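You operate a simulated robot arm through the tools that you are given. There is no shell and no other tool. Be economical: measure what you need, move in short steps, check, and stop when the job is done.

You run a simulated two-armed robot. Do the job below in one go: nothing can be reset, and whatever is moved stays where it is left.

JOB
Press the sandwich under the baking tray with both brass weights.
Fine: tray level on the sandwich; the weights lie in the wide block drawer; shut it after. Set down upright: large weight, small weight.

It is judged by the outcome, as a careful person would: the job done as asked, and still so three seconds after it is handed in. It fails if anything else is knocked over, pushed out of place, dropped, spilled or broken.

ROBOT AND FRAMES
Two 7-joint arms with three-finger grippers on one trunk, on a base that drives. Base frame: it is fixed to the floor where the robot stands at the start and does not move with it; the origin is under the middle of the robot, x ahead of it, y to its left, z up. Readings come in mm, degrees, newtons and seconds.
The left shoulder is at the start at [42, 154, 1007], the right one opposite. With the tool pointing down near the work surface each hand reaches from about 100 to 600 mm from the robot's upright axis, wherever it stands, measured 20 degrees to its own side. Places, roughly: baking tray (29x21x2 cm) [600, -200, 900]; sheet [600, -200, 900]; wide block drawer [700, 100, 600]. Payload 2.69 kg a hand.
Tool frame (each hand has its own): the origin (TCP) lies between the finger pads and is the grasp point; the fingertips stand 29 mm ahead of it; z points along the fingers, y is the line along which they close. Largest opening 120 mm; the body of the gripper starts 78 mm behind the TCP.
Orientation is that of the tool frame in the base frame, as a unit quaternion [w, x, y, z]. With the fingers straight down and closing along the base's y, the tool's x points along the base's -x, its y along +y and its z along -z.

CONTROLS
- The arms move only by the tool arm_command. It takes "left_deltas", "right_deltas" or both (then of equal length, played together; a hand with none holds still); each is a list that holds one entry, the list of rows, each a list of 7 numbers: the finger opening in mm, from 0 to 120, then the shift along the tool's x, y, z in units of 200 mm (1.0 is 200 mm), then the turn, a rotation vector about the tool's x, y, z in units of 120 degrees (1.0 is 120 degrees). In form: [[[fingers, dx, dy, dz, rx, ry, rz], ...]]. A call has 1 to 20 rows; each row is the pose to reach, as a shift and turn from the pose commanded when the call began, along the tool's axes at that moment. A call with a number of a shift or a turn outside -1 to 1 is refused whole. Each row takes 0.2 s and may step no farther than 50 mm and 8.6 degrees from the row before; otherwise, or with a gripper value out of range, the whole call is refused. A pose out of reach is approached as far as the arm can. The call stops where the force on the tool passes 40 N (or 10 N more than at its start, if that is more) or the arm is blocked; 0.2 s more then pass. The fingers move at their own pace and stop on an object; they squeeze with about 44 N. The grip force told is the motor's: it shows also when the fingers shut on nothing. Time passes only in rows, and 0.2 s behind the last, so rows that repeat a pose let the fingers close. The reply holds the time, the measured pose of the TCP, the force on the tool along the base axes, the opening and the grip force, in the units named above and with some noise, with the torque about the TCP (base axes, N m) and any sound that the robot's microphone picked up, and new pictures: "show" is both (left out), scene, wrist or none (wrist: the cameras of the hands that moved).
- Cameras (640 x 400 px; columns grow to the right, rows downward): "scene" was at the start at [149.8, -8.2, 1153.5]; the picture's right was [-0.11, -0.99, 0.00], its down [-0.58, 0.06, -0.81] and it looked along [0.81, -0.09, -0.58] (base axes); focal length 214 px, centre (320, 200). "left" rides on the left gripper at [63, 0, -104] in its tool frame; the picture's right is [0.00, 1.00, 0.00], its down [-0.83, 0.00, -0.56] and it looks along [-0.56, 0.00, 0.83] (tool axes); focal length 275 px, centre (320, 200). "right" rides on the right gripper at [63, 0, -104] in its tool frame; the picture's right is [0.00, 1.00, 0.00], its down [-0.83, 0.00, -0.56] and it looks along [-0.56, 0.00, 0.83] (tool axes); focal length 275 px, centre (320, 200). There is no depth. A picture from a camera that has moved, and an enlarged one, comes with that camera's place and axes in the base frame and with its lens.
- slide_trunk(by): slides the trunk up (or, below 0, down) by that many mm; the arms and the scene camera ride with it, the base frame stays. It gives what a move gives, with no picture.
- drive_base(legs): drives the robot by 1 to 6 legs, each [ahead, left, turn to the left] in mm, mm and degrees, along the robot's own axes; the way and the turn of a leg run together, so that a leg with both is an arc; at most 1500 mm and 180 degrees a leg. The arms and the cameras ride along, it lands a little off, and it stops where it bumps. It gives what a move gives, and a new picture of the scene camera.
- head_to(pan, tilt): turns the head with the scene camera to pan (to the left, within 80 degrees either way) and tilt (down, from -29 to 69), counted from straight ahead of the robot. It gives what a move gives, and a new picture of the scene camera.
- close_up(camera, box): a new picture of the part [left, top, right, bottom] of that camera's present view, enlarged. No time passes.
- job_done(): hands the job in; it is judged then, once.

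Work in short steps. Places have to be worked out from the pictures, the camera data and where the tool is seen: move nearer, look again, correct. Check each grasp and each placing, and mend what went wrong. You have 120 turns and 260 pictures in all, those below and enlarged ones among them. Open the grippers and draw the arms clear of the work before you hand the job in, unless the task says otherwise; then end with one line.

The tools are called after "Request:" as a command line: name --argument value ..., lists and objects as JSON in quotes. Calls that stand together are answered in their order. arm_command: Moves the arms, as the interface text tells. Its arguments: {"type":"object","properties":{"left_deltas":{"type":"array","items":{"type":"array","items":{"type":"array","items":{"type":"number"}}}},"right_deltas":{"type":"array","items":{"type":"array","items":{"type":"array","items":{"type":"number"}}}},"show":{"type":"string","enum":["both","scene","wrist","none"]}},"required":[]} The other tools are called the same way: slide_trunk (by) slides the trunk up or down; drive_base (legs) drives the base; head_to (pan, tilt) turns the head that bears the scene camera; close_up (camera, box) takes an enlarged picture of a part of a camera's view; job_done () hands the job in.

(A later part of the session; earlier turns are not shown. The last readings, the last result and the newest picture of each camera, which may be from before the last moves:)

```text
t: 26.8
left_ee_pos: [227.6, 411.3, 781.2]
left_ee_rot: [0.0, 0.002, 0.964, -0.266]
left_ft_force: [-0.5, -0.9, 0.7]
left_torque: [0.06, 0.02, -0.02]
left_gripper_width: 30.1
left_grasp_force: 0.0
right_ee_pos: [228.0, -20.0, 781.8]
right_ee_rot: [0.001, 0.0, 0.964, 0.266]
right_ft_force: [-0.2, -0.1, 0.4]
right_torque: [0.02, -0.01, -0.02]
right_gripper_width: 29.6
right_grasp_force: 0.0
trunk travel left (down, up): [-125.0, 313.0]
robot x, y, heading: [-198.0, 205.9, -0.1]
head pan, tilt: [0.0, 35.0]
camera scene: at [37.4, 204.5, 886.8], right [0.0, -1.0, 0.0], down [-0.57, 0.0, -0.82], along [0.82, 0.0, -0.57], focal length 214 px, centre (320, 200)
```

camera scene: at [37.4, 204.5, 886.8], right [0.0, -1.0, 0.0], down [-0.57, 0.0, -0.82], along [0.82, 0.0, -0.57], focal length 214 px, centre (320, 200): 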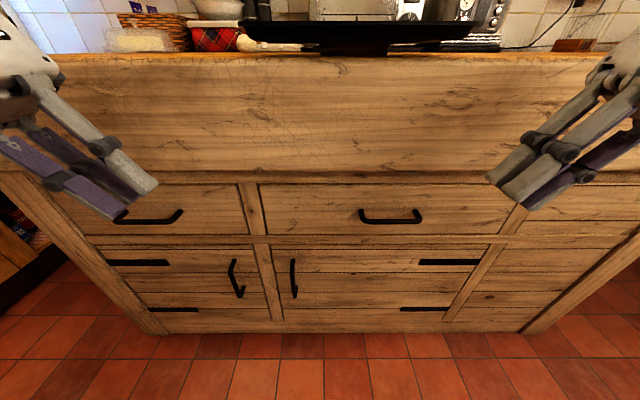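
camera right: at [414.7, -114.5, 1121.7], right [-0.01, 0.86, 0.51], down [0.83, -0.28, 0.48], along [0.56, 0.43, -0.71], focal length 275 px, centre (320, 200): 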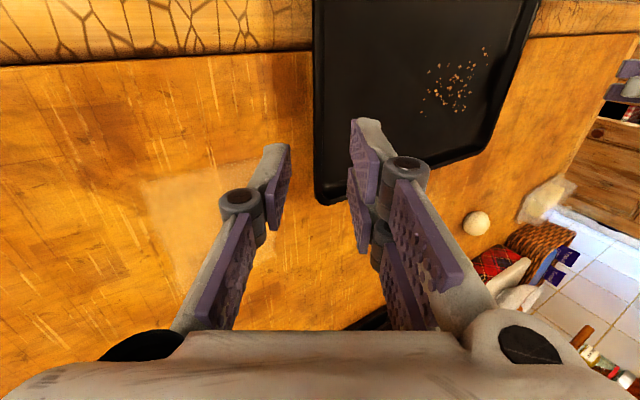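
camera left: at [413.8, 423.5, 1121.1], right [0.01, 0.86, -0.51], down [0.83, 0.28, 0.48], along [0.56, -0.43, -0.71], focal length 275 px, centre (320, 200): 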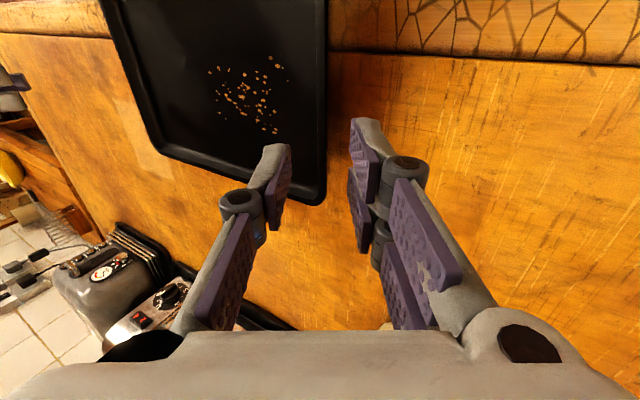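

The drawer is the wide centre one, with its handle near [362,60,610]. I'll untilt the right hand and move it in line with the handle.

Request:
arm_command --right_deltas '[[[60, 0, 0.086, 0.051, 0.064, 0, 0], [60, 0, 0.172, 0.102, 0.128, 0, 0], [60, 0, 0.257, 0.154, 0.192, 0, 0], [60, 0, 0.343, 0.205, 0.257, 0, 0]]]' --show "none"

Request:
arm_command --right_deltas '[[[60, 0, 0, 0, -0.0412, -0.0412, 0.0412], [60, 0, 0, 0, -0.0824, -0.0824, 0.0824], [60, 0, 0, 0, -0.1236, -0.1236, 0.1236], [60, 0, 0, 0, -0.1648, -0.1648, 0.1648], [60, 0, 0, 0, -0.206, -0.206, 0.206], [60, 0, 0, 0, -0.2472, -0.2472, 0.2472], [60, 0, 0, 0, -0.2884, -0.2884, 0.2884], [60, 0, 0, 0, -0.3296, -0.3296, 0.3296], [60, 0, 0, 0, -0.3708, -0.3708, 0.3708], [60, 0, 0, 0, -0.412, -0.412, 0.412], [60, 0, 0, 0, -0.4532, -0.4532, 0.4532], [60, 0, 0, 0, -0.4944, -0.4944, 0.4944], [60, 0, 0, 0, -0.5356, -0.5356, 0.5356], [60, 0, 0, 0, -0.5774, -0.5774, 0.5774], [60, 0, 0, 0, -0.5774, -0.5774, 0.5774]]]'

```text
t: 27.8
left_ee_pos: [229.2, 411.2, 780.8]
left_ee_rot: [0.002, 0.002, 0.964, -0.267]
left_ft_force: [-1.2, 0.0, 0.1]
left_torque: [-0.01, 0.0, 0.03]
left_gripper_width: 29.8
left_grasp_force: 0.0
right_ee_pos: [228.7, 62.7, 781.1]
right_ee_rot: [0.001, 0.0, 1.0, 0.0]
right_ft_force: [0.3, -0.1, 0.2]
right_torque: [0.01, -0.02, 0.01]
right_gripper_width: 60.1
right_grasp_force: 0.1
trunk travel left (down, up): [-125.0, 313.0]
robot x, y, heading: [-193.4, 206.9, 0.1]
head pan, tilt: [0.0, 35.0]
```

```text
refused: row 14 steps farther than a row can; nothing moved
```

One row stepped slightly too far, so I'll redo it in finer steps, lowering the hand at the same time.

Request:
arm_command --right_deltas '[[[60, 0, 0, 0.055, -0.0385, -0.0385, 0.0385], [60, 0, 0, 0.11, -0.077, -0.077, 0.077], [60, 0, 0, 0.165, -0.1155, -0.1155, 0.1155], [60, 0, 0, 0.22, -0.154, -0.154, 0.154], [60, 0, 0, 0.275, -0.1925, -0.1925, 0.1925], [60, 0, 0, 0.33, -0.231, -0.231, 0.231], [60, 0, 0, 0.385, -0.2695, -0.2695, 0.2695], [60, 0, 0, 0.44, -0.308, -0.308, 0.308], [60, 0, 0, 0.495, -0.3465, -0.3465, 0.3465], [60, 0, 0, 0.55, -0.385, -0.385, 0.385], [60, 0, 0, 0.605, -0.4235, -0.4235, 0.4235], [60, 0, 0, 0.66, -0.462, -0.462, 0.462], [60, 0, 0, 0.715, -0.5005, -0.5005, 0.5005], [60, 0, 0, 0.77, -0.539, -0.539, 0.539], [60, 0, 0, 0.825, -0.5774, -0.5774, 0.5774], [60, 0, 0, 0.825, -0.5774, -0.5774, 0.5774]]]'

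```text
t: 31.2
left_ee_pos: [228.6, 411.5, 780.8]
left_ee_rot: [0.001, 0.002, 0.964, -0.266]
left_ft_force: [0.4, -0.6, -0.1]
left_torque: [-0.02, 0.02, 0.0]
left_gripper_width: 30.3
left_grasp_force: 0.1
right_ee_pos: [321.1, 80.3, 799.0]
right_ee_rot: [0.485, 0.51, 0.522, 0.482]
right_ft_force: [-0.2, 0.5, 0.1]
right_torque: [-0.01, -0.01, -0.01]
right_gripper_width: 60.0
right_grasp_force: 0.0
right hand out of reach, approached as far as the arm can: row 7, 8, 9, 10, 11, 12, 13, 14, 15, 16
trunk travel left (down, up): [-125.0, 313.0]
robot x, y, heading: [-195.9, 203.0, -0.1]
head pan, tilt: [0.0, 35.0]
camera scene: at [37.4, 204.5, 886.9], right [0.0, -1.0, 0.0], down [-0.57, 0.0, -0.82], along [0.82, 0.0, -0.57], focal length 214 px, centre (320, 200)
camera right: at [216.6, 142.9, 804.5], right [0.06, 0.02, 1.0], down [-0.55, -0.84, 0.05], along [0.84, -0.55, -0.04], focal length 275 px, centre (320, 200)
```

scene: 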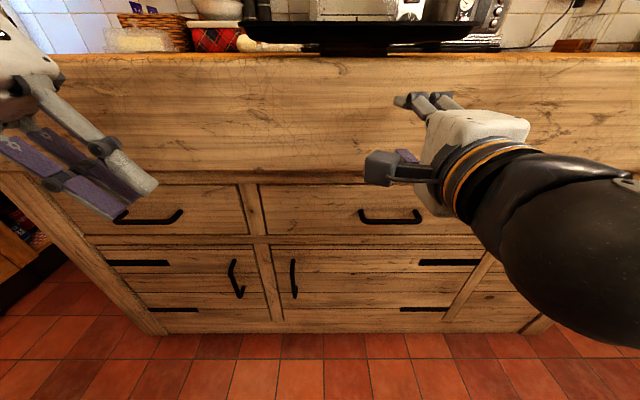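
right: 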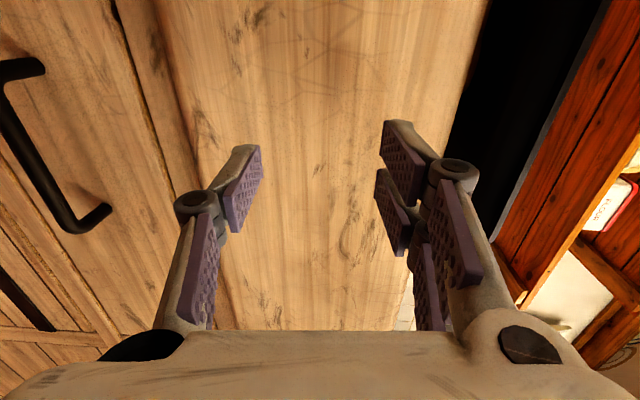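

The hand now points forward but couldn't get as low as asked. I'll back up a little and lower the trunk fully instead.

Request:
drive_base --legs '[[-70, 0, 0]]'

Request:
slide_trunk --by -125

Request:
arm_command --right_deltas '[[[60, 0, 0, 0, 0, 0, 0]]]'

```text
t: 32.2
left_ee_pos: [159.0, 410.9, 780.9]
left_ee_rot: [0.001, 0.003, 0.964, -0.266]
left_ft_force: [-0.1, -0.2, 0.2]
left_torque: [0.01, 0.0, 0.02]
left_gripper_width: 30.0
left_grasp_force: 0.1
right_ee_pos: [252.5, 79.9, 798.5]
right_ee_rot: [0.485, 0.509, 0.523, 0.483]
right_ft_force: [1.0, -0.2, 0.6]
right_torque: [0.03, -0.01, -0.02]
right_gripper_width: 59.7
right_grasp_force: 0.0
trunk travel left (down, up): [-125.0, 313.0]
robot x, y, heading: [-265.1, 201.4, -0.3]
head pan, tilt: [0.0, 35.0]
camera scene: at [-32.1, 204.6, 886.9], right [0.0, -1.0, 0.0], down [-0.57, 0.0, -0.82], along [0.82, 0.0, -0.57], focal length 214 px, centre (320, 200)
```

scene: 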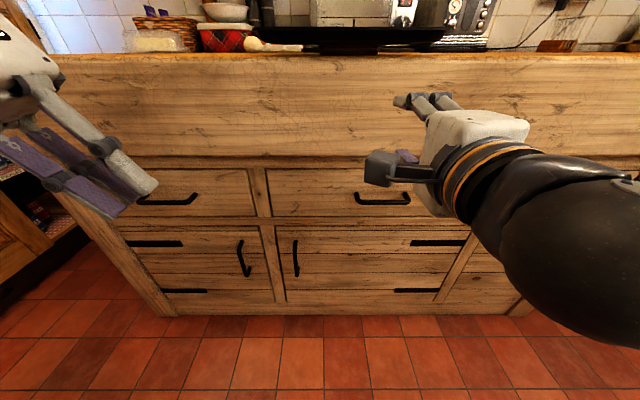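

```text
t: 33.8
left_ee_pos: [158.4, 410.9, 655.9]
left_ee_rot: [0.001, 0.001, 0.964, -0.266]
left_ft_force: [-0.4, 0.2, 0.2]
left_torque: [0.02, 0.01, -0.01]
left_gripper_width: 30.1
left_grasp_force: 0.0
right_ee_pos: [285.3, 81.8, 643.0]
right_ee_rot: [0.461, 0.53, 0.543, 0.46]
right_ft_force: [0.4, -0.5, 0.2]
right_torque: [-0.01, -0.01, 0.01]
right_gripper_width: 59.9
right_grasp_force: 0.0
trunk travel left (down, up): [0.0, 438.0]
robot x, y, heading: [-265.9, 201.8, -0.1]
head pan, tilt: [0.0, 35.0]
```

```text
t: 34.1
left_ee_pos: [159.6, 410.2, 656.2]
left_ee_rot: [0.001, 0.001, 0.964, -0.266]
left_ft_force: [-0.4, -0.9, -0.9]
left_torque: [0.0, 0.01, 0.0]
left_gripper_width: 29.8
left_grasp_force: 0.0
right_ee_pos: [286.2, 80.6, 644.2]
right_ee_rot: [0.461, 0.53, 0.543, 0.46]
right_ft_force: [-0.2, 0.4, -0.3]
right_torque: [-0.01, 0.0, -0.01]
right_gripper_width: 60.0
right_grasp_force: 0.0
trunk travel left (down, up): [0.0, 438.0]
robot x, y, heading: [-263.9, 206.6, -0.2]
head pan, tilt: [0.0, 35.0]
camera scene: at [6.5, 204.5, 762.4], right [0.0, -1.0, 0.0], down [-0.57, 0.0, -0.82], along [0.82, 0.0, -0.57], focal length 214 px, centre (320, 200)
camera right: at [182.1, 143.7, 658.6], right [0.15, 0.02, 0.99], down [-0.54, -0.84, 0.1], along [0.83, -0.55, -0.12], focal length 275 px, centre (320, 200)
```

scene: 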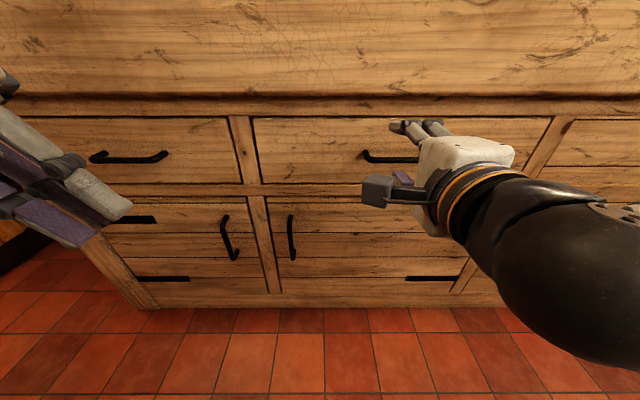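
right: 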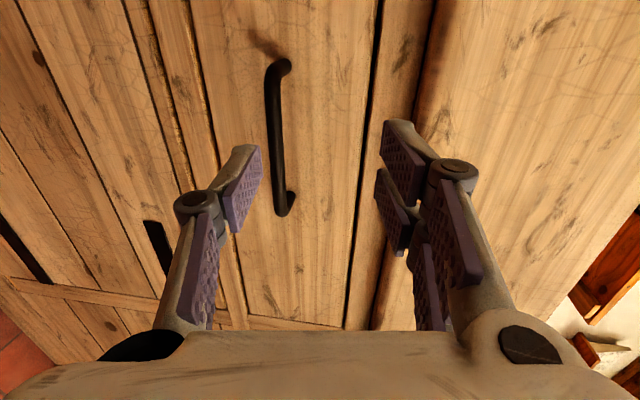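

The hand may still be chasing an unreachable commanded pose. I'll make a small test shift to see which pose the deltas count from.

Request:
arm_command --right_deltas '[[[60, 0, 0.05, 0.05, 0, 0, 0], [60, 0, 0.1, 0.1, 0, 0, 0], [60, 0, 0.1, 0.1, 0, 0, 0]]]' --show "none"

```text
t: 35.0
left_ee_pos: [159.6, 411.2, 656.4]
left_ee_rot: [0.001, 0.003, 0.964, -0.267]
left_ft_force: [-0.1, 0.2, 0.2]
left_torque: [0.0, 0.0, 0.01]
left_gripper_width: 30.0
left_grasp_force: 0.1
right_ee_pos: [309.5, 81.7, 660.0]
right_ee_rot: [0.462, 0.529, 0.543, 0.459]
right_ft_force: [0.2, 0.3, -0.1]
right_torque: [0.0, 0.01, -0.01]
right_gripper_width: 59.9
right_grasp_force: 0.1
trunk travel left (down, up): [0.0, 438.0]
robot x, y, heading: [-264.9, 205.4, -0.2]
head pan, tilt: [0.0, 35.0]
```

Deltas count from the measured pose. The handle triangulates to a bar at [379,60,595], spanning y from 1 to 118. I'll line up in front of it and level the hand.

Request:
arm_command --right_deltas '[[[60, -0.034, -0.1, 0.016, -0.024, 0, 0], [60, -0.068, -0.2, 0.032, -0.048, 0, 0], [60, -0.103, -0.308, 0.047, -0.0725, 0, 0], [60, -0.103, -0.308, 0.047, -0.0725, 0, 0]]]'

```text
t: 36.0
left_ee_pos: [159.3, 411.1, 655.3]
left_ee_rot: [0.001, 0.003, 0.964, -0.267]
left_ft_force: [0.1, 0.5, 0.7]
left_torque: [0.0, 0.02, 0.02]
left_gripper_width: 29.9
left_grasp_force: 0.0
right_ee_pos: [296.1, 44.3, 696.7]
right_ee_rot: [0.498, 0.495, 0.509, 0.497]
right_ft_force: [1.1, 0.2, -0.3]
right_torque: [0.0, -0.02, 0.02]
right_gripper_width: 59.5
right_grasp_force: 0.0
right hand out of reach, approached as far as the arm can: row 1, 2, 3, 4
trunk travel left (down, up): [0.0, 438.0]
robot x, y, heading: [-267.9, 203.8, -0.1]
head pan, tilt: [0.0, 35.0]
camera scene: at [6.5, 204.5, 762.4], right [0.0, -1.0, 0.0], down [-0.57, 0.0, -0.82], along [0.82, 0.0, -0.57], focal length 214 px, centre (320, 200)
camera right: at [191.1, 107.1, 697.4], right [0.01, 0.02, 1.0], down [-0.54, -0.84, 0.02], along [0.84, -0.54, 0.0], focal length 275 px, centre (320, 200)
```

scene: 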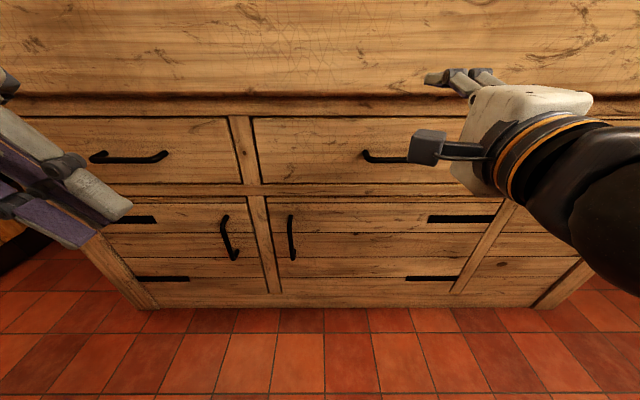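
right: 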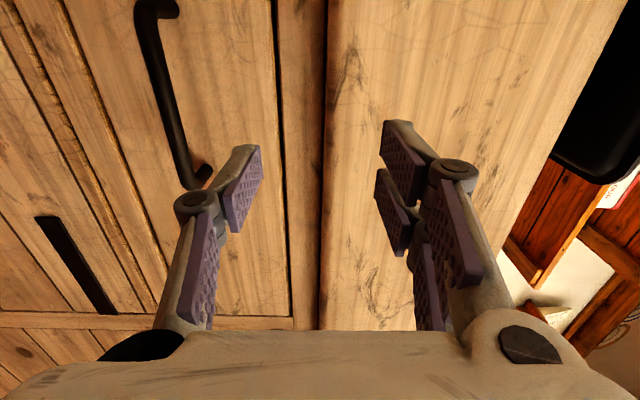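

A level hand can't get that low from here. A hand pitched 30° downward should reach, and it still grips the bar well.

Request:
arm_command --right_deltas '[[[60, 0.02, -0.05, 0, 0.0625, 0, 0], [60, 0.04, -0.15, 0, 0.125, 0, 0], [60, 0.06, -0.25, 0, 0.1875, 0, 0], [60, 0.08, -0.37, 0, 0.25, 0, 0], [60, 0.08, -0.49, 0, 0.25, 0, 0], [60, 0.08, -0.49, 0, 0.25, 0, 0]]]'

```text
t: 37.4
left_ee_pos: [159.6, 411.7, 655.5]
left_ee_rot: [0.002, 0.002, 0.964, -0.267]
left_ft_force: [0.9, 0.1, 0.8]
left_torque: [-0.02, -0.02, -0.01]
left_gripper_width: 30.0
left_grasp_force: 0.1
right_ee_pos: [296.6, 58.6, 598.3]
right_ee_rot: [0.356, 0.606, 0.619, 0.351]
right_ft_force: [-0.6, 0.1, 0.5]
right_torque: [0.02, -0.01, -0.03]
right_gripper_width: 60.3
right_grasp_force: 0.1
trunk travel left (down, up): [0.0, 438.0]
robot x, y, heading: [-264.7, 203.8, -0.0]
head pan, tilt: [0.0, 35.0]
camera scene: at [6.5, 204.5, 762.4], right [0.0, -1.0, 0.0], down [-0.57, 0.0, -0.82], along [0.82, 0.0, -0.57], focal length 214 px, centre (320, 200)
camera right: at [205.1, 122.4, 650.2], right [0.5, 0.02, 0.87], down [-0.47, -0.83, 0.29], along [0.73, -0.55, -0.41], focal length 275 px, centre (320, 200)
```

scene: 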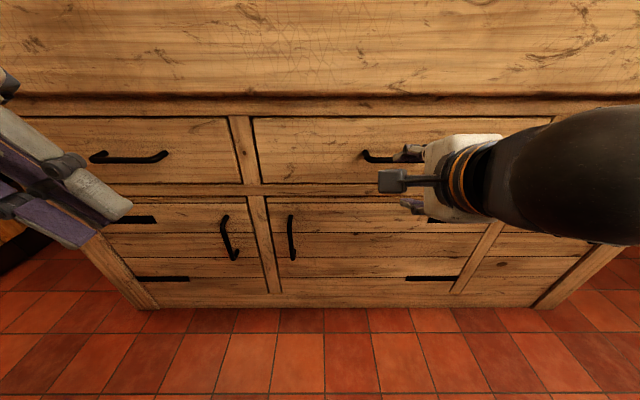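
right: 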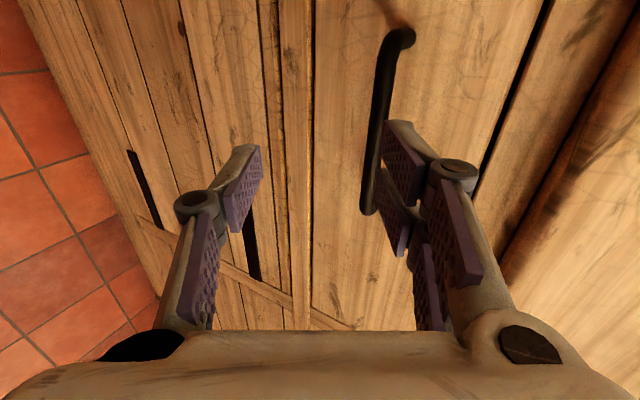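

The hand is in place, with the bar about 80 mm ahead of it. I'll align perpendicular to the bar, then advance along the fingers with a narrow opening.

Request:
arm_command --right_deltas '[[[30, 0, 0.1, 0, 0, 0, 0], [30, 0, 0.196, 0, 0, 0, 0], [30, 0, 0.196, 0.1, 0, 0, 0], [30, 0, 0.196, 0.2, 0, 0, 0], [30, 0, 0.196, 0.25, 0, 0, 0]]]'

```text
t: 38.5
left_ee_pos: [159.0, 411.4, 656.5]
left_ee_rot: [0.002, 0.002, 0.964, -0.266]
left_ft_force: [0.1, 0.3, 0.0]
left_torque: [0.0, 0.0, 0.01]
left_gripper_width: 29.9
left_grasp_force: 0.1
right_ee_pos: [360.3, 59.9, 608.2]
right_ee_rot: [0.356, 0.606, 0.619, 0.351]
right_ft_force: [0.5, 0.7, 0.3]
right_torque: [0.03, -0.01, 0.01]
right_gripper_width: 30.0
right_grasp_force: 0.1
trunk travel left (down, up): [0.0, 438.0]
robot x, y, heading: [-265.4, 203.7, -0.1]
head pan, tilt: [0.0, 35.0]
camera scene: at [6.5, 204.5, 762.4], right [0.0, -1.0, 0.0], down [-0.57, 0.0, -0.82], along [0.82, 0.0, -0.57], focal length 214 px, centre (320, 200)
camera right: at [267.9, 123.0, 659.2], right [0.5, 0.02, 0.87], down [-0.47, -0.83, 0.29], along [0.73, -0.55, -0.41], focal length 275 px, centre (320, 200)
```

scene: 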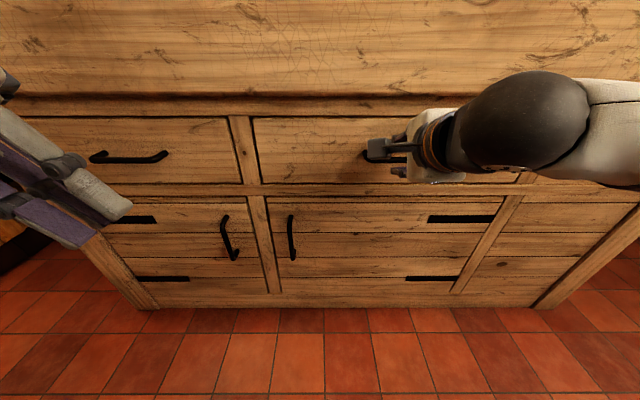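
right: 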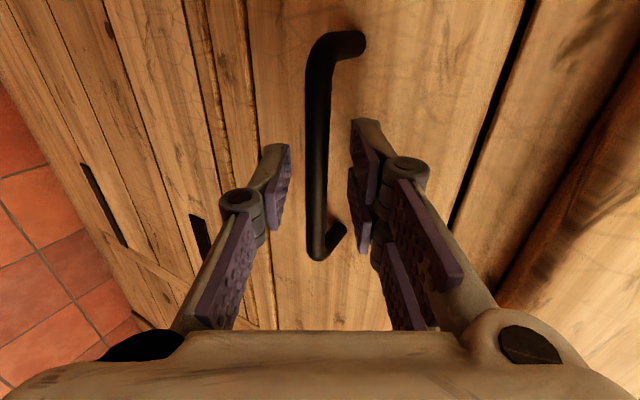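

The bar is centred between the fingers. I'll advance 7 mm and close.

Request:
arm_command --right_deltas '[[[30, 0, 0, 0.035, 0, 0, 0], [0, 0, 0, 0.035, 0, 0, 0], [0, 0, 0, 0.035, 0, 0, 0], [0, 0, 0, 0.035, 0, 0, 0]]]' --show "wrist"

```text
t: 39.5
left_ee_pos: [158.8, 410.4, 655.5]
left_ee_rot: [0.002, 0.002, 0.964, -0.267]
left_ft_force: [-0.1, 0.4, -0.5]
left_torque: [-0.01, 0.02, -0.01]
left_gripper_width: 30.0
left_grasp_force: 0.1
right_ee_pos: [364.7, 59.5, 603.9]
right_ee_rot: [0.355, 0.607, 0.619, 0.35]
right_ft_force: [-6.5, 1.0, -6.2]
right_torque: [1.04, 0.18, -0.58]
right_gripper_width: 11.6
right_grasp_force: 38.4
trunk travel left (down, up): [0.0, 438.0]
robot x, y, heading: [-265.7, 204.1, 0.1]
head pan, tilt: [0.0, 35.0]
camera right: at [273.5, 123.1, 655.3], right [0.5, 0.02, 0.86], down [-0.47, -0.83, 0.29], along [0.73, -0.55, -0.41], focal length 275 px, centre (320, 200)
```

right: 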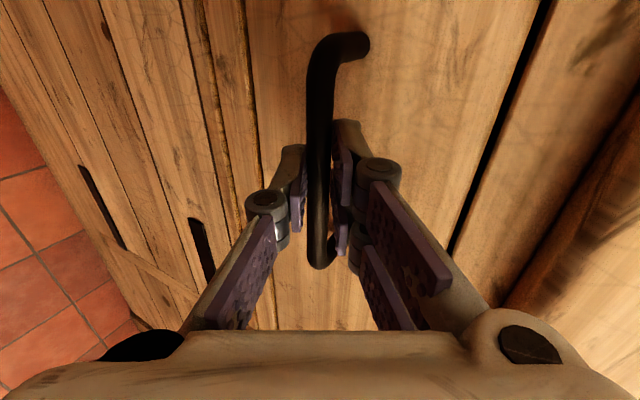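

The handle is gripped at 11.6 mm. I'll pull the drawer by driving straight back 100 mm first.

Request:
drive_base --legs '[[-100, 0, 0]]'

```text
t: 40.7
left_ee_pos: [59.3, 411.9, 656.4]
left_ee_rot: [0.001, 0.001, 0.964, -0.265]
left_ft_force: [-0.6, 0.7, 0.9]
left_torque: [-0.02, -0.02, -0.01]
left_gripper_width: 30.1
left_grasp_force: 0.0
right_ee_pos: [265.8, 59.0, 603.5]
right_ee_rot: [0.356, 0.607, 0.618, 0.35]
right_ft_force: [-2.2, -2.6, -8.9]
right_torque: [0.88, 0.15, -0.73]
right_gripper_width: 11.8
right_grasp_force: 38.7
trunk travel left (down, up): [0.0, 438.0]
robot x, y, heading: [-360.6, 200.4, 0.0]
head pan, tilt: [0.0, 35.0]
camera scene: at [-92.9, 204.5, 762.2], right [0.0, -1.0, 0.0], down [-0.57, 0.0, -0.82], along [0.82, 0.0, -0.57], focal length 214 px, centre (320, 200)
```

scene: 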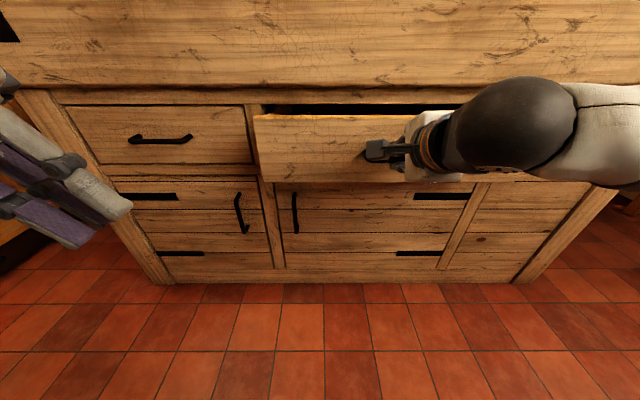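

The drawer slides freely. I'll pull another 160 mm.

Request:
drive_base --legs '[[-80, 0, 0], [-80, 0, 0]]'

```text
t: 42.4
left_ee_pos: [-101.4, 411.2, 656.1]
left_ee_rot: [0.001, 0.002, 0.964, -0.266]
left_ft_force: [-0.1, 0.9, 0.2]
left_torque: [0.01, -0.02, -0.01]
left_gripper_width: 30.1
left_grasp_force: 0.0
right_ee_pos: [105.2, 59.6, 602.9]
right_ee_rot: [0.356, 0.607, 0.619, 0.35]
right_ft_force: [-3.4, -6.4, -3.9]
right_torque: [0.86, 0.08, -0.89]
right_gripper_width: 11.6
right_grasp_force: 39.1
trunk travel left (down, up): [0.0, 438.0]
robot x, y, heading: [-523.3, 202.0, -0.3]
head pan, tilt: [0.0, 35.0]
camera scene: at [-253.1, 204.8, 762.3], right [0.0, -1.0, 0.0], down [-0.57, 0.0, -0.82], along [0.82, 0.0, -0.57], focal length 214 px, centre (320, 200)
```

scene: 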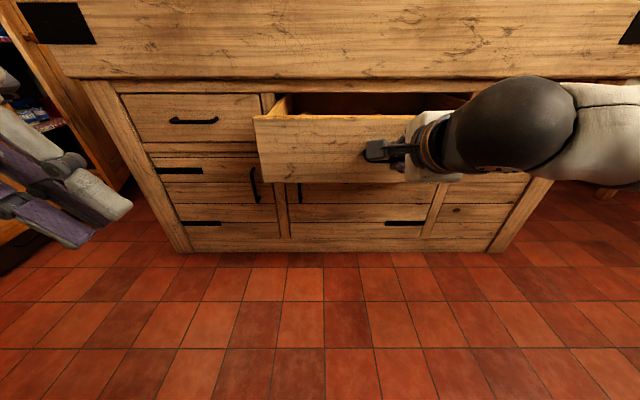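

The drawer is open about 260 mm. I'll release, back off the handle along the fingers, then raise the trunk to look inside.

Request:
arm_command --right_deltas '[[[30, 0, 0, 0, 0, 0, 0], [34, 0, 0, 0, 0, 0, 0], [34, 0, 0, -0.15, 0, 0, 0], [34, 0, 0, -0.3, 0, 0, 0], [34, 0, 0, -0.4, 0, 0, 0]]]' --show "none"

Request:
slide_trunk --by 330

Request:
head_to --pan -10 --tilt 45

```text
t: 43.6
left_ee_pos: [-100.3, 411.7, 655.2]
left_ee_rot: [0.001, 0.002, 0.964, -0.266]
left_ft_force: [0.2, -0.1, 0.8]
left_torque: [0.0, 0.02, 0.0]
left_gripper_width: 30.3
left_grasp_force: 0.1
right_ee_pos: [37.0, 59.8, 644.3]
right_ee_rot: [0.356, 0.607, 0.619, 0.35]
right_ft_force: [0.2, 0.1, -0.8]
right_torque: [0.0, 0.03, -0.03]
right_gripper_width: 34.0
right_grasp_force: 0.2
trunk travel left (down, up): [0.0, 438.0]
robot x, y, heading: [-523.2, 201.2, -0.1]
head pan, tilt: [0.0, 35.0]
```

```text
t: 46.9
left_ee_pos: [-100.1, 410.9, 985.8]
left_ee_rot: [0.001, 0.002, 0.964, -0.266]
left_ft_force: [-0.7, -0.7, -0.6]
left_torque: [-0.01, 0.0, 0.01]
left_gripper_width: 29.8
left_grasp_force: 0.0
right_ee_pos: [35.9, 59.8, 974.3]
right_ee_rot: [0.356, 0.607, 0.619, 0.349]
right_ft_force: [0.1, -0.7, 1.0]
right_torque: [-0.01, 0.05, 0.0]
right_gripper_width: 34.0
right_grasp_force: 0.0
trunk travel left (down, up): [-330.0, 108.0]
robot x, y, heading: [-525.6, 203.2, -0.2]
head pan, tilt: [0.0, 35.0]
```

```text
t: 47.6
left_ee_pos: [-100.5, 411.8, 986.8]
left_ee_rot: [0.001, 0.002, 0.964, -0.266]
left_ft_force: [-0.5, 0.4, 0.8]
left_torque: [-0.02, 0.0, -0.01]
left_gripper_width: 29.9
left_grasp_force: 0.1
right_ee_pos: [36.3, 59.6, 974.1]
right_ee_rot: [0.356, 0.606, 0.619, 0.35]
right_ft_force: [0.2, -0.3, -0.6]
right_torque: [0.01, -0.04, 0.01]
right_gripper_width: 34.0
right_grasp_force: 0.0
trunk travel left (down, up): [-330.0, 108.0]
robot x, y, heading: [-521.1, 203.3, 0.1]
head pan, tilt: [-10.0, 45.0]
camera scene: at [-360.1, 191.3, 1087.6], right [-0.17, -0.98, 0.0], down [-0.7, 0.12, -0.71], along [0.7, -0.12, -0.71], focal length 214 px, centre (320, 200)
```

scene: 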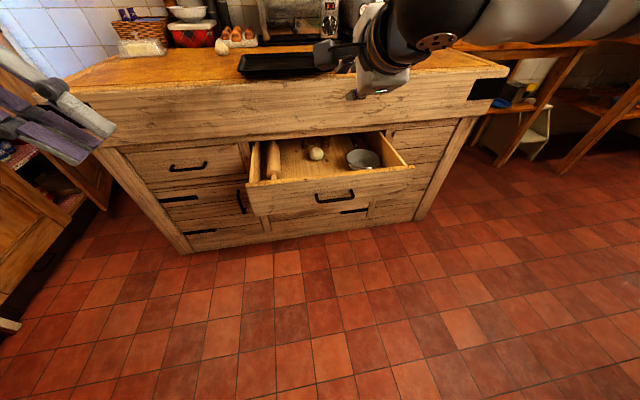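

The drawer is open, showing a rolling pin, a ball and a metal bowl. I'll zoom in to look for the weights.

Request:
close_up --camera "scene" --box '[240, 125, 420, 220]'

```text
3.56 times, centred on (330, 172) of scene
camera zoom: at [-360.1, 191.3, 1087.6], right [-0.17, -0.98, 0.0], down [-0.7, 0.12, -0.71], along [0.7, -0.12, -0.71], focal length 763 px, centre (284, 298)
```

zoom: 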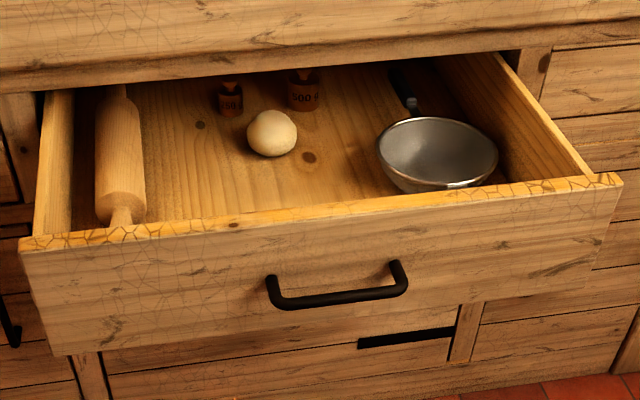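

Two brass weights (500 g and a smaller one) are at the back, under the overhang, so the drawer must open about 190 mm more. I'll lower the trunk and grip the handle again.

Request:
slide_trunk --by -330

Request:
arm_command --right_deltas '[[[34, 0, 0, 0.15, 0, 0, 0], [34, 0, 0, 0.3, 0, 0, 0], [34, 0, 0, 0.4, 0, 0, 0], [0, 0, 0, 0.4, 0, 0, 0], [0, 0, 0, 0.4, 0, 0, 0], [0, 0, 0, 0.4, 0, 0, 0]]]' --show "wrist"

```text
t: 50.8
left_ee_pos: [-101.4, 412.9, 656.8]
left_ee_rot: [0.001, 0.002, 0.964, -0.267]
left_ft_force: [0.1, 0.7, -0.5]
left_torque: [0.04, -0.01, 0.0]
left_gripper_width: 29.7
left_grasp_force: 0.0
right_ee_pos: [36.7, 60.1, 643.9]
right_ee_rot: [0.356, 0.607, 0.618, 0.351]
right_ft_force: [0.2, -0.8, -0.4]
right_torque: [-0.04, 0.07, -0.02]
right_gripper_width: 34.0
right_grasp_force: 0.0
trunk travel left (down, up): [0.0, 438.0]
robot x, y, heading: [-523.2, 205.0, 0.2]
head pan, tilt: [-10.0, 45.0]
```

```text
t: 52.2
left_ee_pos: [-101.7, 413.2, 655.9]
left_ee_rot: [0.001, 0.002, 0.964, -0.267]
left_ft_force: [-0.2, -0.2, -0.9]
left_torque: [0.0, 0.02, 0.01]
left_gripper_width: 30.0
left_grasp_force: 0.0
right_ee_pos: [105.4, 60.6, 603.1]
right_ee_rot: [0.355, 0.607, 0.619, 0.349]
right_ft_force: [-0.1, 0.3, -3.0]
right_torque: [1.1, 0.03, -0.6]
right_gripper_width: 11.8
right_grasp_force: 38.5
trunk travel left (down, up): [0.0, 438.0]
robot x, y, heading: [-526.0, 199.9, -0.1]
head pan, tilt: [-10.0, 45.0]
camera right: at [14.4, 123.7, 655.5], right [0.5, 0.02, 0.86], down [-0.47, -0.83, 0.3], along [0.73, -0.55, -0.41], focal length 275 px, centre (320, 200)
```

right: 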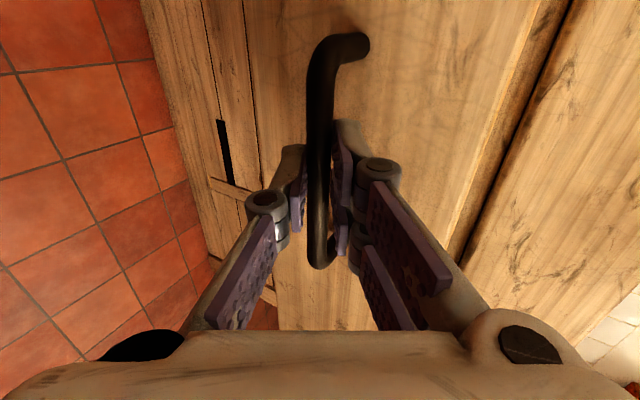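

The handle is gripped again. I'll pull another 120 mm and check the force.

Request:
drive_base --legs '[[-60, 0, 0], [-60, 0, 0]]'

```text
t: 53.8
left_ee_pos: [-218.2, 411.9, 655.7]
left_ee_rot: [0.0, 0.002, 0.964, -0.267]
left_ft_force: [-0.4, 0.2, 0.5]
left_torque: [0.0, -0.03, 0.01]
left_gripper_width: 30.3
left_grasp_force: 0.1
right_ee_pos: [-13.4, 60.7, 603.4]
right_ee_rot: [0.356, 0.607, 0.618, 0.349]
right_ft_force: [-3.8, 1.9, -5.2]
right_torque: [1.01, 0.11, -0.59]
right_gripper_width: 11.7
right_grasp_force: 38.4
trunk travel left (down, up): [0.0, 438.0]
robot x, y, heading: [-645.8, 201.9, 0.2]
head pan, tilt: [-10.0, 45.0]
camera scene: at [-379.9, 191.0, 747.5], right [-0.18, -0.98, 0.0], down [-0.7, 0.12, -0.71], along [0.7, -0.12, -0.71], focal length 214 px, centre (320, 200)
```

scene: 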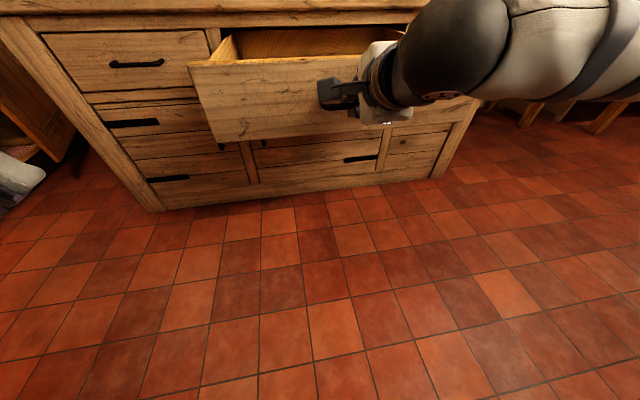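

It's still free at about 378 mm open. I'll pull 70 mm more.

Request:
drive_base --legs '[[-35, 0, 0], [-35, 0, 0]]'

```text
t: 54.7
left_ee_pos: [-251.7, 412.2, 656.2]
left_ee_rot: [0.002, 0.003, 0.964, -0.267]
left_ft_force: [-0.1, 0.7, -0.5]
left_torque: [0.02, 0.0, -0.02]
left_gripper_width: 30.1
left_grasp_force: 0.0
right_ee_pos: [-41.6, 60.0, 607.3]
right_ee_rot: [0.358, 0.609, 0.613, 0.354]
right_ft_force: [1.4, 1.9, -1.1]
right_torque: [1.04, 0.01, -0.75]
right_gripper_width: 12.1
right_grasp_force: 38.4
trunk travel left (down, up): [0.0, 438.0]
robot x, y, heading: [-674.9, 203.5, -0.2]
head pan, tilt: [-10.0, 45.0]
stopped in leg 1: the force on the tool passed its limit at 59 N (the readings are from after the stop); the commanded pose is now the measured one
camera scene: at [-411.8, 191.5, 747.5], right [-0.18, -0.98, 0.0], down [-0.7, 0.12, -0.71], along [0.7, -0.12, -0.71], focal length 214 px, centre (320, 200)
```

scene: 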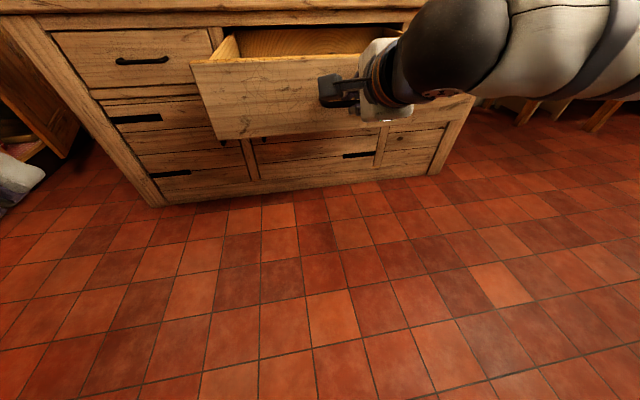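

The drawer is at its stop, about 400 mm open. I'll release, retract and raise to look inside.

Request:
arm_command --right_deltas '[[[30, 0, 0, 0, 0, 0, 0], [34, 0, 0, 0, 0, 0, 0], [34, 0, 0, -0.15, 0, 0, 0], [34, 0, 0, -0.3, 0, 0, 0], [34, 0, 0, -0.45, 0, 0, 0]]]' --show "none"

Request:
slide_trunk --by 300

Request:
head_to --pan -10 --tilt 35

Request:
close_up --camera "scene" --box '[220, 100, 420, 225]'

```text
t: 55.9
left_ee_pos: [-250.6, 412.5, 656.5]
left_ee_rot: [0.002, 0.004, 0.964, -0.266]
left_ft_force: [0.1, -0.5, 0.3]
left_torque: [0.03, -0.01, 0.01]
left_gripper_width: 30.2
left_grasp_force: 0.1
right_ee_pos: [-121.6, 59.6, 652.6]
right_ee_rot: [0.359, 0.607, 0.614, 0.353]
right_ft_force: [0.5, 0.0, 0.1]
right_torque: [-0.02, -0.01, -0.01]
right_gripper_width: 34.1
right_grasp_force: 0.1
trunk travel left (down, up): [0.0, 438.0]
robot x, y, heading: [-673.0, 205.6, -0.2]
head pan, tilt: [-10.0, 45.0]
```

```text
t: 58.9
left_ee_pos: [-251.5, 413.2, 957.0]
left_ee_rot: [0.001, 0.003, 0.964, -0.267]
left_ft_force: [-1.3, 0.4, 0.7]
left_torque: [0.02, -0.03, -0.01]
left_gripper_width: 30.1
left_grasp_force: 0.0
right_ee_pos: [-120.3, 57.3, 951.5]
right_ee_rot: [0.358, 0.608, 0.614, 0.354]
right_ft_force: [0.5, -1.1, 0.4]
right_torque: [-0.01, 0.02, 0.01]
right_gripper_width: 33.6
right_grasp_force: 0.1
trunk travel left (down, up): [-300.0, 138.0]
robot x, y, heading: [-676.5, 204.5, -0.0]
head pan, tilt: [-10.0, 45.0]
```

```text
t: 59.6
left_ee_pos: [-251.9, 411.8, 956.9]
left_ee_rot: [0.002, 0.002, 0.964, -0.266]
left_ft_force: [-0.4, 0.6, -0.4]
left_torque: [0.0, -0.01, -0.01]
left_gripper_width: 30.0
left_grasp_force: 0.1
right_ee_pos: [-120.5, 58.6, 952.5]
right_ee_rot: [0.359, 0.607, 0.614, 0.354]
right_ft_force: [0.0, 1.2, -0.4]
right_torque: [0.02, -0.04, 0.01]
right_gripper_width: 33.8
right_grasp_force: 0.1
trunk travel left (down, up): [-300.0, 138.0]
robot x, y, heading: [-672.0, 200.6, -0.1]
head pan, tilt: [-10.0, 35.0]
camera scene: at [-495.5, 190.4, 1070.7], right [-0.18, -0.98, 0.0], down [-0.57, 0.1, -0.82], along [0.81, -0.14, -0.57], focal length 214 px, centre (320, 200)
```

scene: 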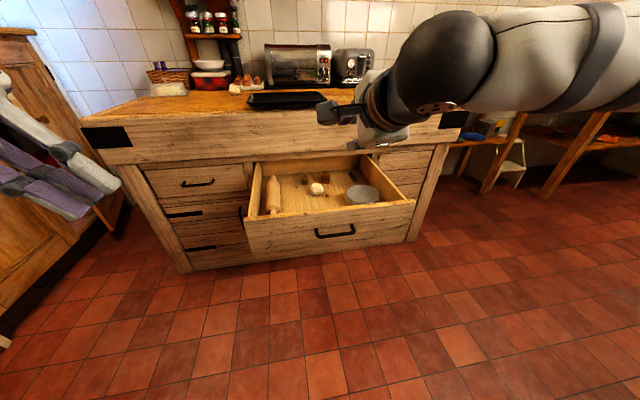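

```text
3.20 times, centred on (320, 162) of scene
camera zoom: at [-495.5, 190.4, 1070.7], right [-0.18, -0.98, 0.0], down [-0.57, 0.1, -0.82], along [0.81, -0.14, -0.57], focal length 686 px, centre (320, 320)
```

zoom: 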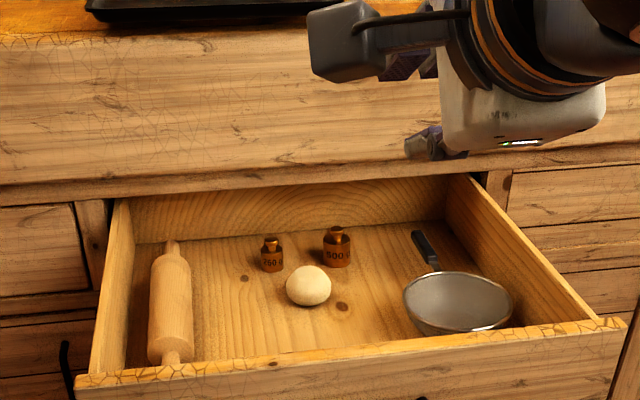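

The weights stand upright at about [393,10] (500 g) and [393,110] (250 g), just under the overhang. I'll turn both hands to a 30° forward-pitched, y-closing pose that can reach under it.

Request:
arm_command --right_deltas '[[[60, 0, -0.031, -0.054, 0.01633, 0.01633, -0.06094], [60, 0, -0.062, -0.108, 0.03267, 0.03267, -0.12188], [60, 0, -0.094, -0.162, 0.049, 0.049, -0.18283], [60, 0, -0.125, -0.217, 0.06533, 0.06533, -0.24377], [60, 0, -0.156, -0.271, 0.08167, 0.08167, -0.30471], [60, 0, -0.187, -0.325, 0.098, 0.098, -0.36565], [60, 0, -0.219, -0.379, 0.11433, 0.11433, -0.42659], [60, 0, -0.25, -0.433, 0.13067, 0.13067, -0.48753], [60, 0, -0.281, -0.487, 0.147, 0.147, -0.54848], [60, 0, -0.312, -0.542, 0.16333, 0.16333, -0.60942], [60, 0, -0.344, -0.596, 0.17967, 0.17967, -0.67036], [60, 0, -0.375, -0.65, 0.196, 0.196, -0.7313]]]' --left_deltas '[[[60, 0, 0, 0, -0.021, -0.0203, 0.0056], [60, 0, 0, 0, -0.0419, -0.0406, 0.0112], [60, 0, 0, 0, -0.0629, -0.061, 0.0168], [60, 0, 0, 0, -0.0838, -0.0813, 0.0224], [60, 0, 0, 0, -0.1048, -0.1016, 0.028], [60, 0, 0, 0, -0.1258, -0.1219, 0.0337], [60, 0, 0, 0, -0.1467, -0.1422, 0.0393], [60, 0, 0, 0, -0.1677, -0.1625, 0.0449], [60, 0, 0, 0, -0.1886, -0.1829, 0.0505], [60, 0, 0, 0, -0.2096, -0.2032, 0.0561], [60, 0, 0, 0, -0.2305, -0.2235, 0.0617], [60, 0, 0, 0, -0.2515, -0.2438, 0.0673]]]' --show "scene"

```text
t: 62.2
left_ee_pos: [-251.2, 411.9, 955.3]
left_ee_rot: [0.262, 0.002, 0.965, 0.0]
left_ft_force: [0.5, 0.0, -0.3]
left_torque: [0.04, 0.02, 0.01]
left_gripper_width: 60.0
left_grasp_force: 0.1
right_ee_pos: [-271.7, 58.6, 950.2]
right_ee_rot: [0.263, -0.004, 0.965, -0.005]
right_ft_force: [0.0, 0.3, -0.3]
right_torque: [-0.01, -0.01, -0.02]
right_gripper_width: 60.1
right_grasp_force: 0.0
trunk travel left (down, up): [-300.0, 138.0]
robot x, y, heading: [-673.4, 206.2, -0.1]
head pan, tilt: [-10.0, 35.0]
camera scene: at [-495.6, 190.4, 1070.8], right [-0.18, -0.98, 0.0], down [-0.56, 0.1, -0.82], along [0.81, -0.14, -0.57], focal length 214 px, centre (320, 200)
```

scene: 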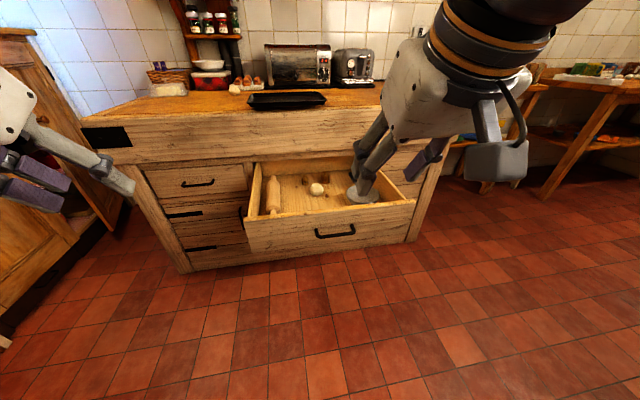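

Both hands are pitched as wanted. I'll drive in over the open drawer, keeping the trunk clear of its front, and lower partway.

Request:
drive_base --legs '[[250, -145, 0], [200, 0, 0]]'

Request:
slide_trunk --by -150

Request:
head_to --pan 0 --tilt 60

Request:
close_up --camera "right" --box '[0, 0, 640, 400]'

```text
t: 65.5
left_ee_pos: [200.5, 267.8, 954.3]
left_ee_rot: [0.26, 0.001, 0.966, 0.0]
left_ft_force: [-0.4, 0.9, 0.4]
left_torque: [0.01, 0.02, 0.01]
left_gripper_width: 60.0
left_grasp_force: 0.1
right_ee_pos: [179.7, -86.3, 951.2]
right_ee_rot: [0.263, -0.004, 0.965, -0.004]
right_ft_force: [-0.7, 0.5, 0.0]
right_torque: [-0.01, 0.0, 0.01]
right_gripper_width: 59.9
right_grasp_force: 0.0
trunk travel left (down, up): [-300.0, 138.0]
robot x, y, heading: [-224.5, 56.0, -0.2]
head pan, tilt: [-10.0, 35.0]
camera scene: at [-44.7, 45.1, 1070.7], right [-0.17, -0.98, 0.0], down [-0.57, 0.1, -0.82], along [0.81, -0.14, -0.57], focal length 214 px, centre (320, 200)
```

scene: 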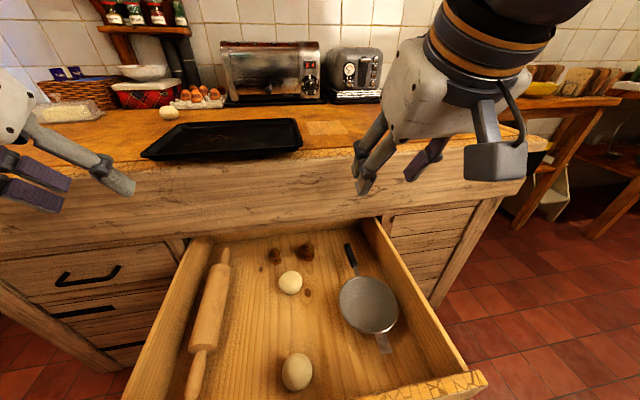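

```text
t: 67.2
left_ee_pos: [198.0, 267.2, 806.7]
left_ee_rot: [0.262, 0.001, 0.965, 0.0]
left_ft_force: [-1.0, -0.7, 0.3]
left_torque: [-0.01, -0.03, -0.01]
left_gripper_width: 59.8
left_grasp_force: 0.1
right_ee_pos: [178.2, -87.0, 801.4]
right_ee_rot: [0.263, -0.004, 0.965, -0.004]
right_ft_force: [-0.2, -0.3, -0.1]
right_torque: [-0.04, 0.01, -0.01]
right_gripper_width: 60.4
right_grasp_force: 0.1
trunk travel left (down, up): [-150.0, 288.0]
robot x, y, heading: [-225.7, 60.4, 0.3]
head pan, tilt: [-10.0, 35.0]
```

```text
t: 68.1
left_ee_pos: [200.0, 267.5, 806.3]
left_ee_rot: [0.261, 0.002, 0.965, -0.001]
left_ft_force: [0.8, -0.5, 0.0]
left_torque: [0.01, 0.01, 0.02]
left_gripper_width: 60.0
left_grasp_force: 0.0
right_ee_pos: [178.5, -86.8, 801.6]
right_ee_rot: [0.263, -0.004, 0.965, -0.006]
right_ft_force: [0.1, 0.6, -0.7]
right_torque: [-0.04, -0.02, 0.03]
right_gripper_width: 60.0
right_grasp_force: 0.1
trunk travel left (down, up): [-150.0, 288.0]
robot x, y, heading: [-224.6, 58.3, 0.2]
head pan, tilt: [0.0, 60.0]
camera scene: at [-23.3, 60.4, 881.8], right [0.0, -1.0, 0.0], down [-0.87, 0.0, -0.5], along [0.5, 0.0, -0.87], focal length 214 px, centre (320, 200)
```

scene: 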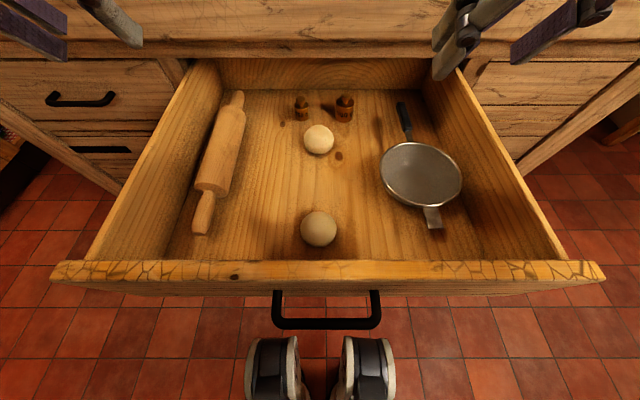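

```text
1.00 times, centred on (320, 200) of right (not enlarged: the box is as wide or as high as the picture)
camera zoom: at [72.0, -86.0, 859.1], right [-0.01, 1.0, -0.01], down [0.43, 0.02, 0.9], along [0.9, 0.0, -0.43], focal length 275 px, centre (320, 200)
```

zoom: 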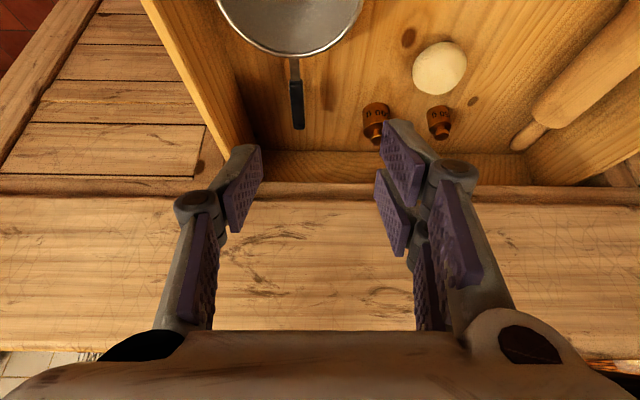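

The drawer holds a rolling pin, two balls, a small pan and the weights, all undisturbed. I'll bring the right hand nearer the 500 g weight, hovering short of the overhang, to see it well.

Request:
arm_command --right_deltas '[[[60, -0.043, 0.087, 0.166, 0, 0, 0], [60, -0.087, 0.174, 0.333, 0, 0, 0], [60, -0.13, 0.26, 0.499, 0, 0, 0], [60, -0.173, 0.347, 0.666, 0, 0, 0], [60, -0.2165, 0.434, 0.832, 0, 0, 0]]]'

```text
t: 69.3
left_ee_pos: [198.0, 266.7, 807.7]
left_ee_rot: [0.261, 0.002, 0.965, -0.001]
left_ft_force: [0.0, 0.6, 0.3]
left_torque: [-0.02, -0.01, 0.01]
left_gripper_width: 59.9
left_grasp_force: 0.0
right_ee_pos: [300.2, -1.6, 678.7]
right_ee_rot: [0.264, -0.004, 0.965, -0.005]
right_ft_force: [0.3, 0.4, 0.1]
right_torque: [-0.03, -0.02, 0.01]
right_gripper_width: 60.2
right_grasp_force: 0.1
trunk travel left (down, up): [-150.0, 288.0]
robot x, y, heading: [-224.4, 57.3, -0.2]
head pan, tilt: [0.0, 60.0]
camera scene: at [-23.3, 60.5, 881.8], right [0.0, -1.0, 0.0], down [-0.87, 0.0, -0.5], along [0.5, 0.0, -0.87], focal length 214 px, centre (320, 200)
camera right: at [193.4, -0.4, 737.2], right [-0.01, 1.0, -0.01], down [0.43, 0.02, 0.9], along [0.9, 0.0, -0.43], focal length 275 px, centre (320, 200)
```

scene: 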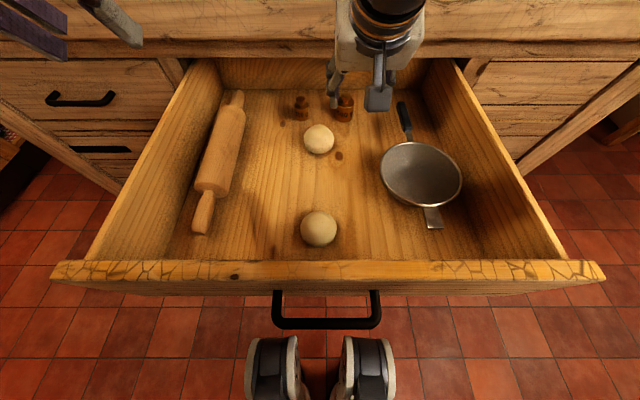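
right: 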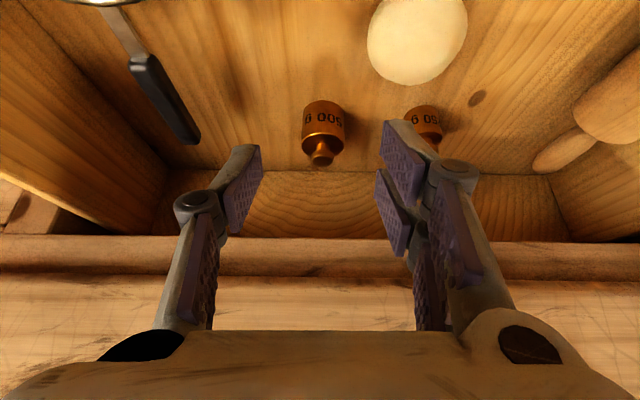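

The 500 g weight's near edge is at about x=382, y=1. I'll go partway in along a 45° path with the fingers straddling it.

Request:
arm_command --right_deltas '[[[66, -0.05, 0.0105, 0.13, 0, 0, 0], [66, -0.1, 0.0105, 0.265, 0, 0, 0], [66, -0.1437, 0.0105, 0.397, 0, 0, 0]]]'

```text
t: 70.1
left_ee_pos: [197.4, 269.4, 806.8]
left_ee_rot: [0.261, 0.002, 0.965, 0.0]
left_ft_force: [-0.7, -0.3, -0.1]
left_torque: [0.02, 0.01, 0.0]
left_gripper_width: 59.8
left_grasp_force: 0.1
right_ee_pos: [365.8, 0.1, 623.3]
right_ee_rot: [0.264, -0.004, 0.965, -0.005]
right_ft_force: [0.4, 0.0, -0.5]
right_torque: [0.01, 0.0, -0.01]
right_gripper_width: 65.8
right_grasp_force: 0.0
trunk travel left (down, up): [-150.0, 288.0]
robot x, y, heading: [-226.6, 59.7, -0.1]
head pan, tilt: [0.0, 60.0]
camera scene: at [-23.3, 60.4, 881.8], right [0.0, -1.0, 0.0], down [-0.87, 0.0, -0.5], along [0.5, 0.0, -0.87], focal length 214 px, centre (320, 200)
camera right: at [258.8, 1.6, 682.6], right [-0.01, 1.0, -0.01], down [0.43, 0.02, 0.9], along [0.9, 0.0, -0.43], focal length 275 px, centre (320, 200)
```

scene: 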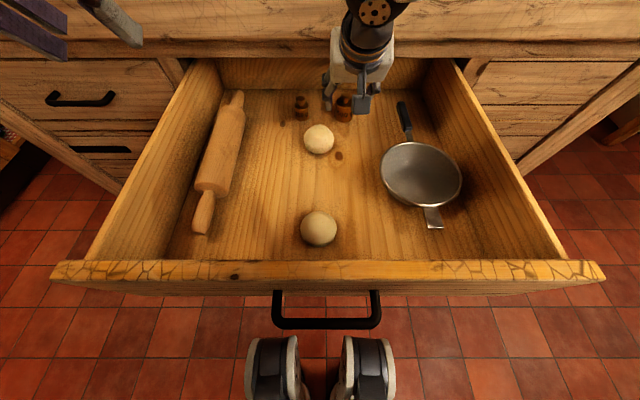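
right: 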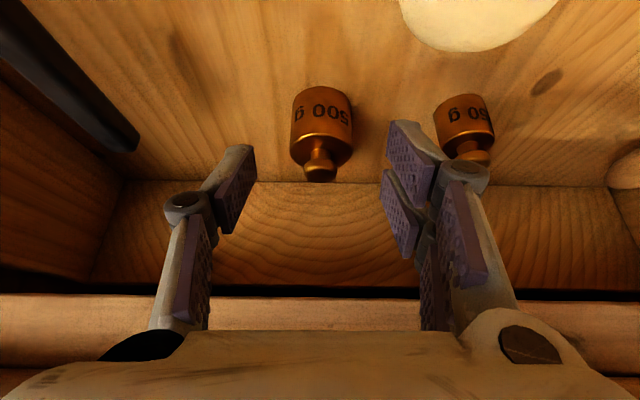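

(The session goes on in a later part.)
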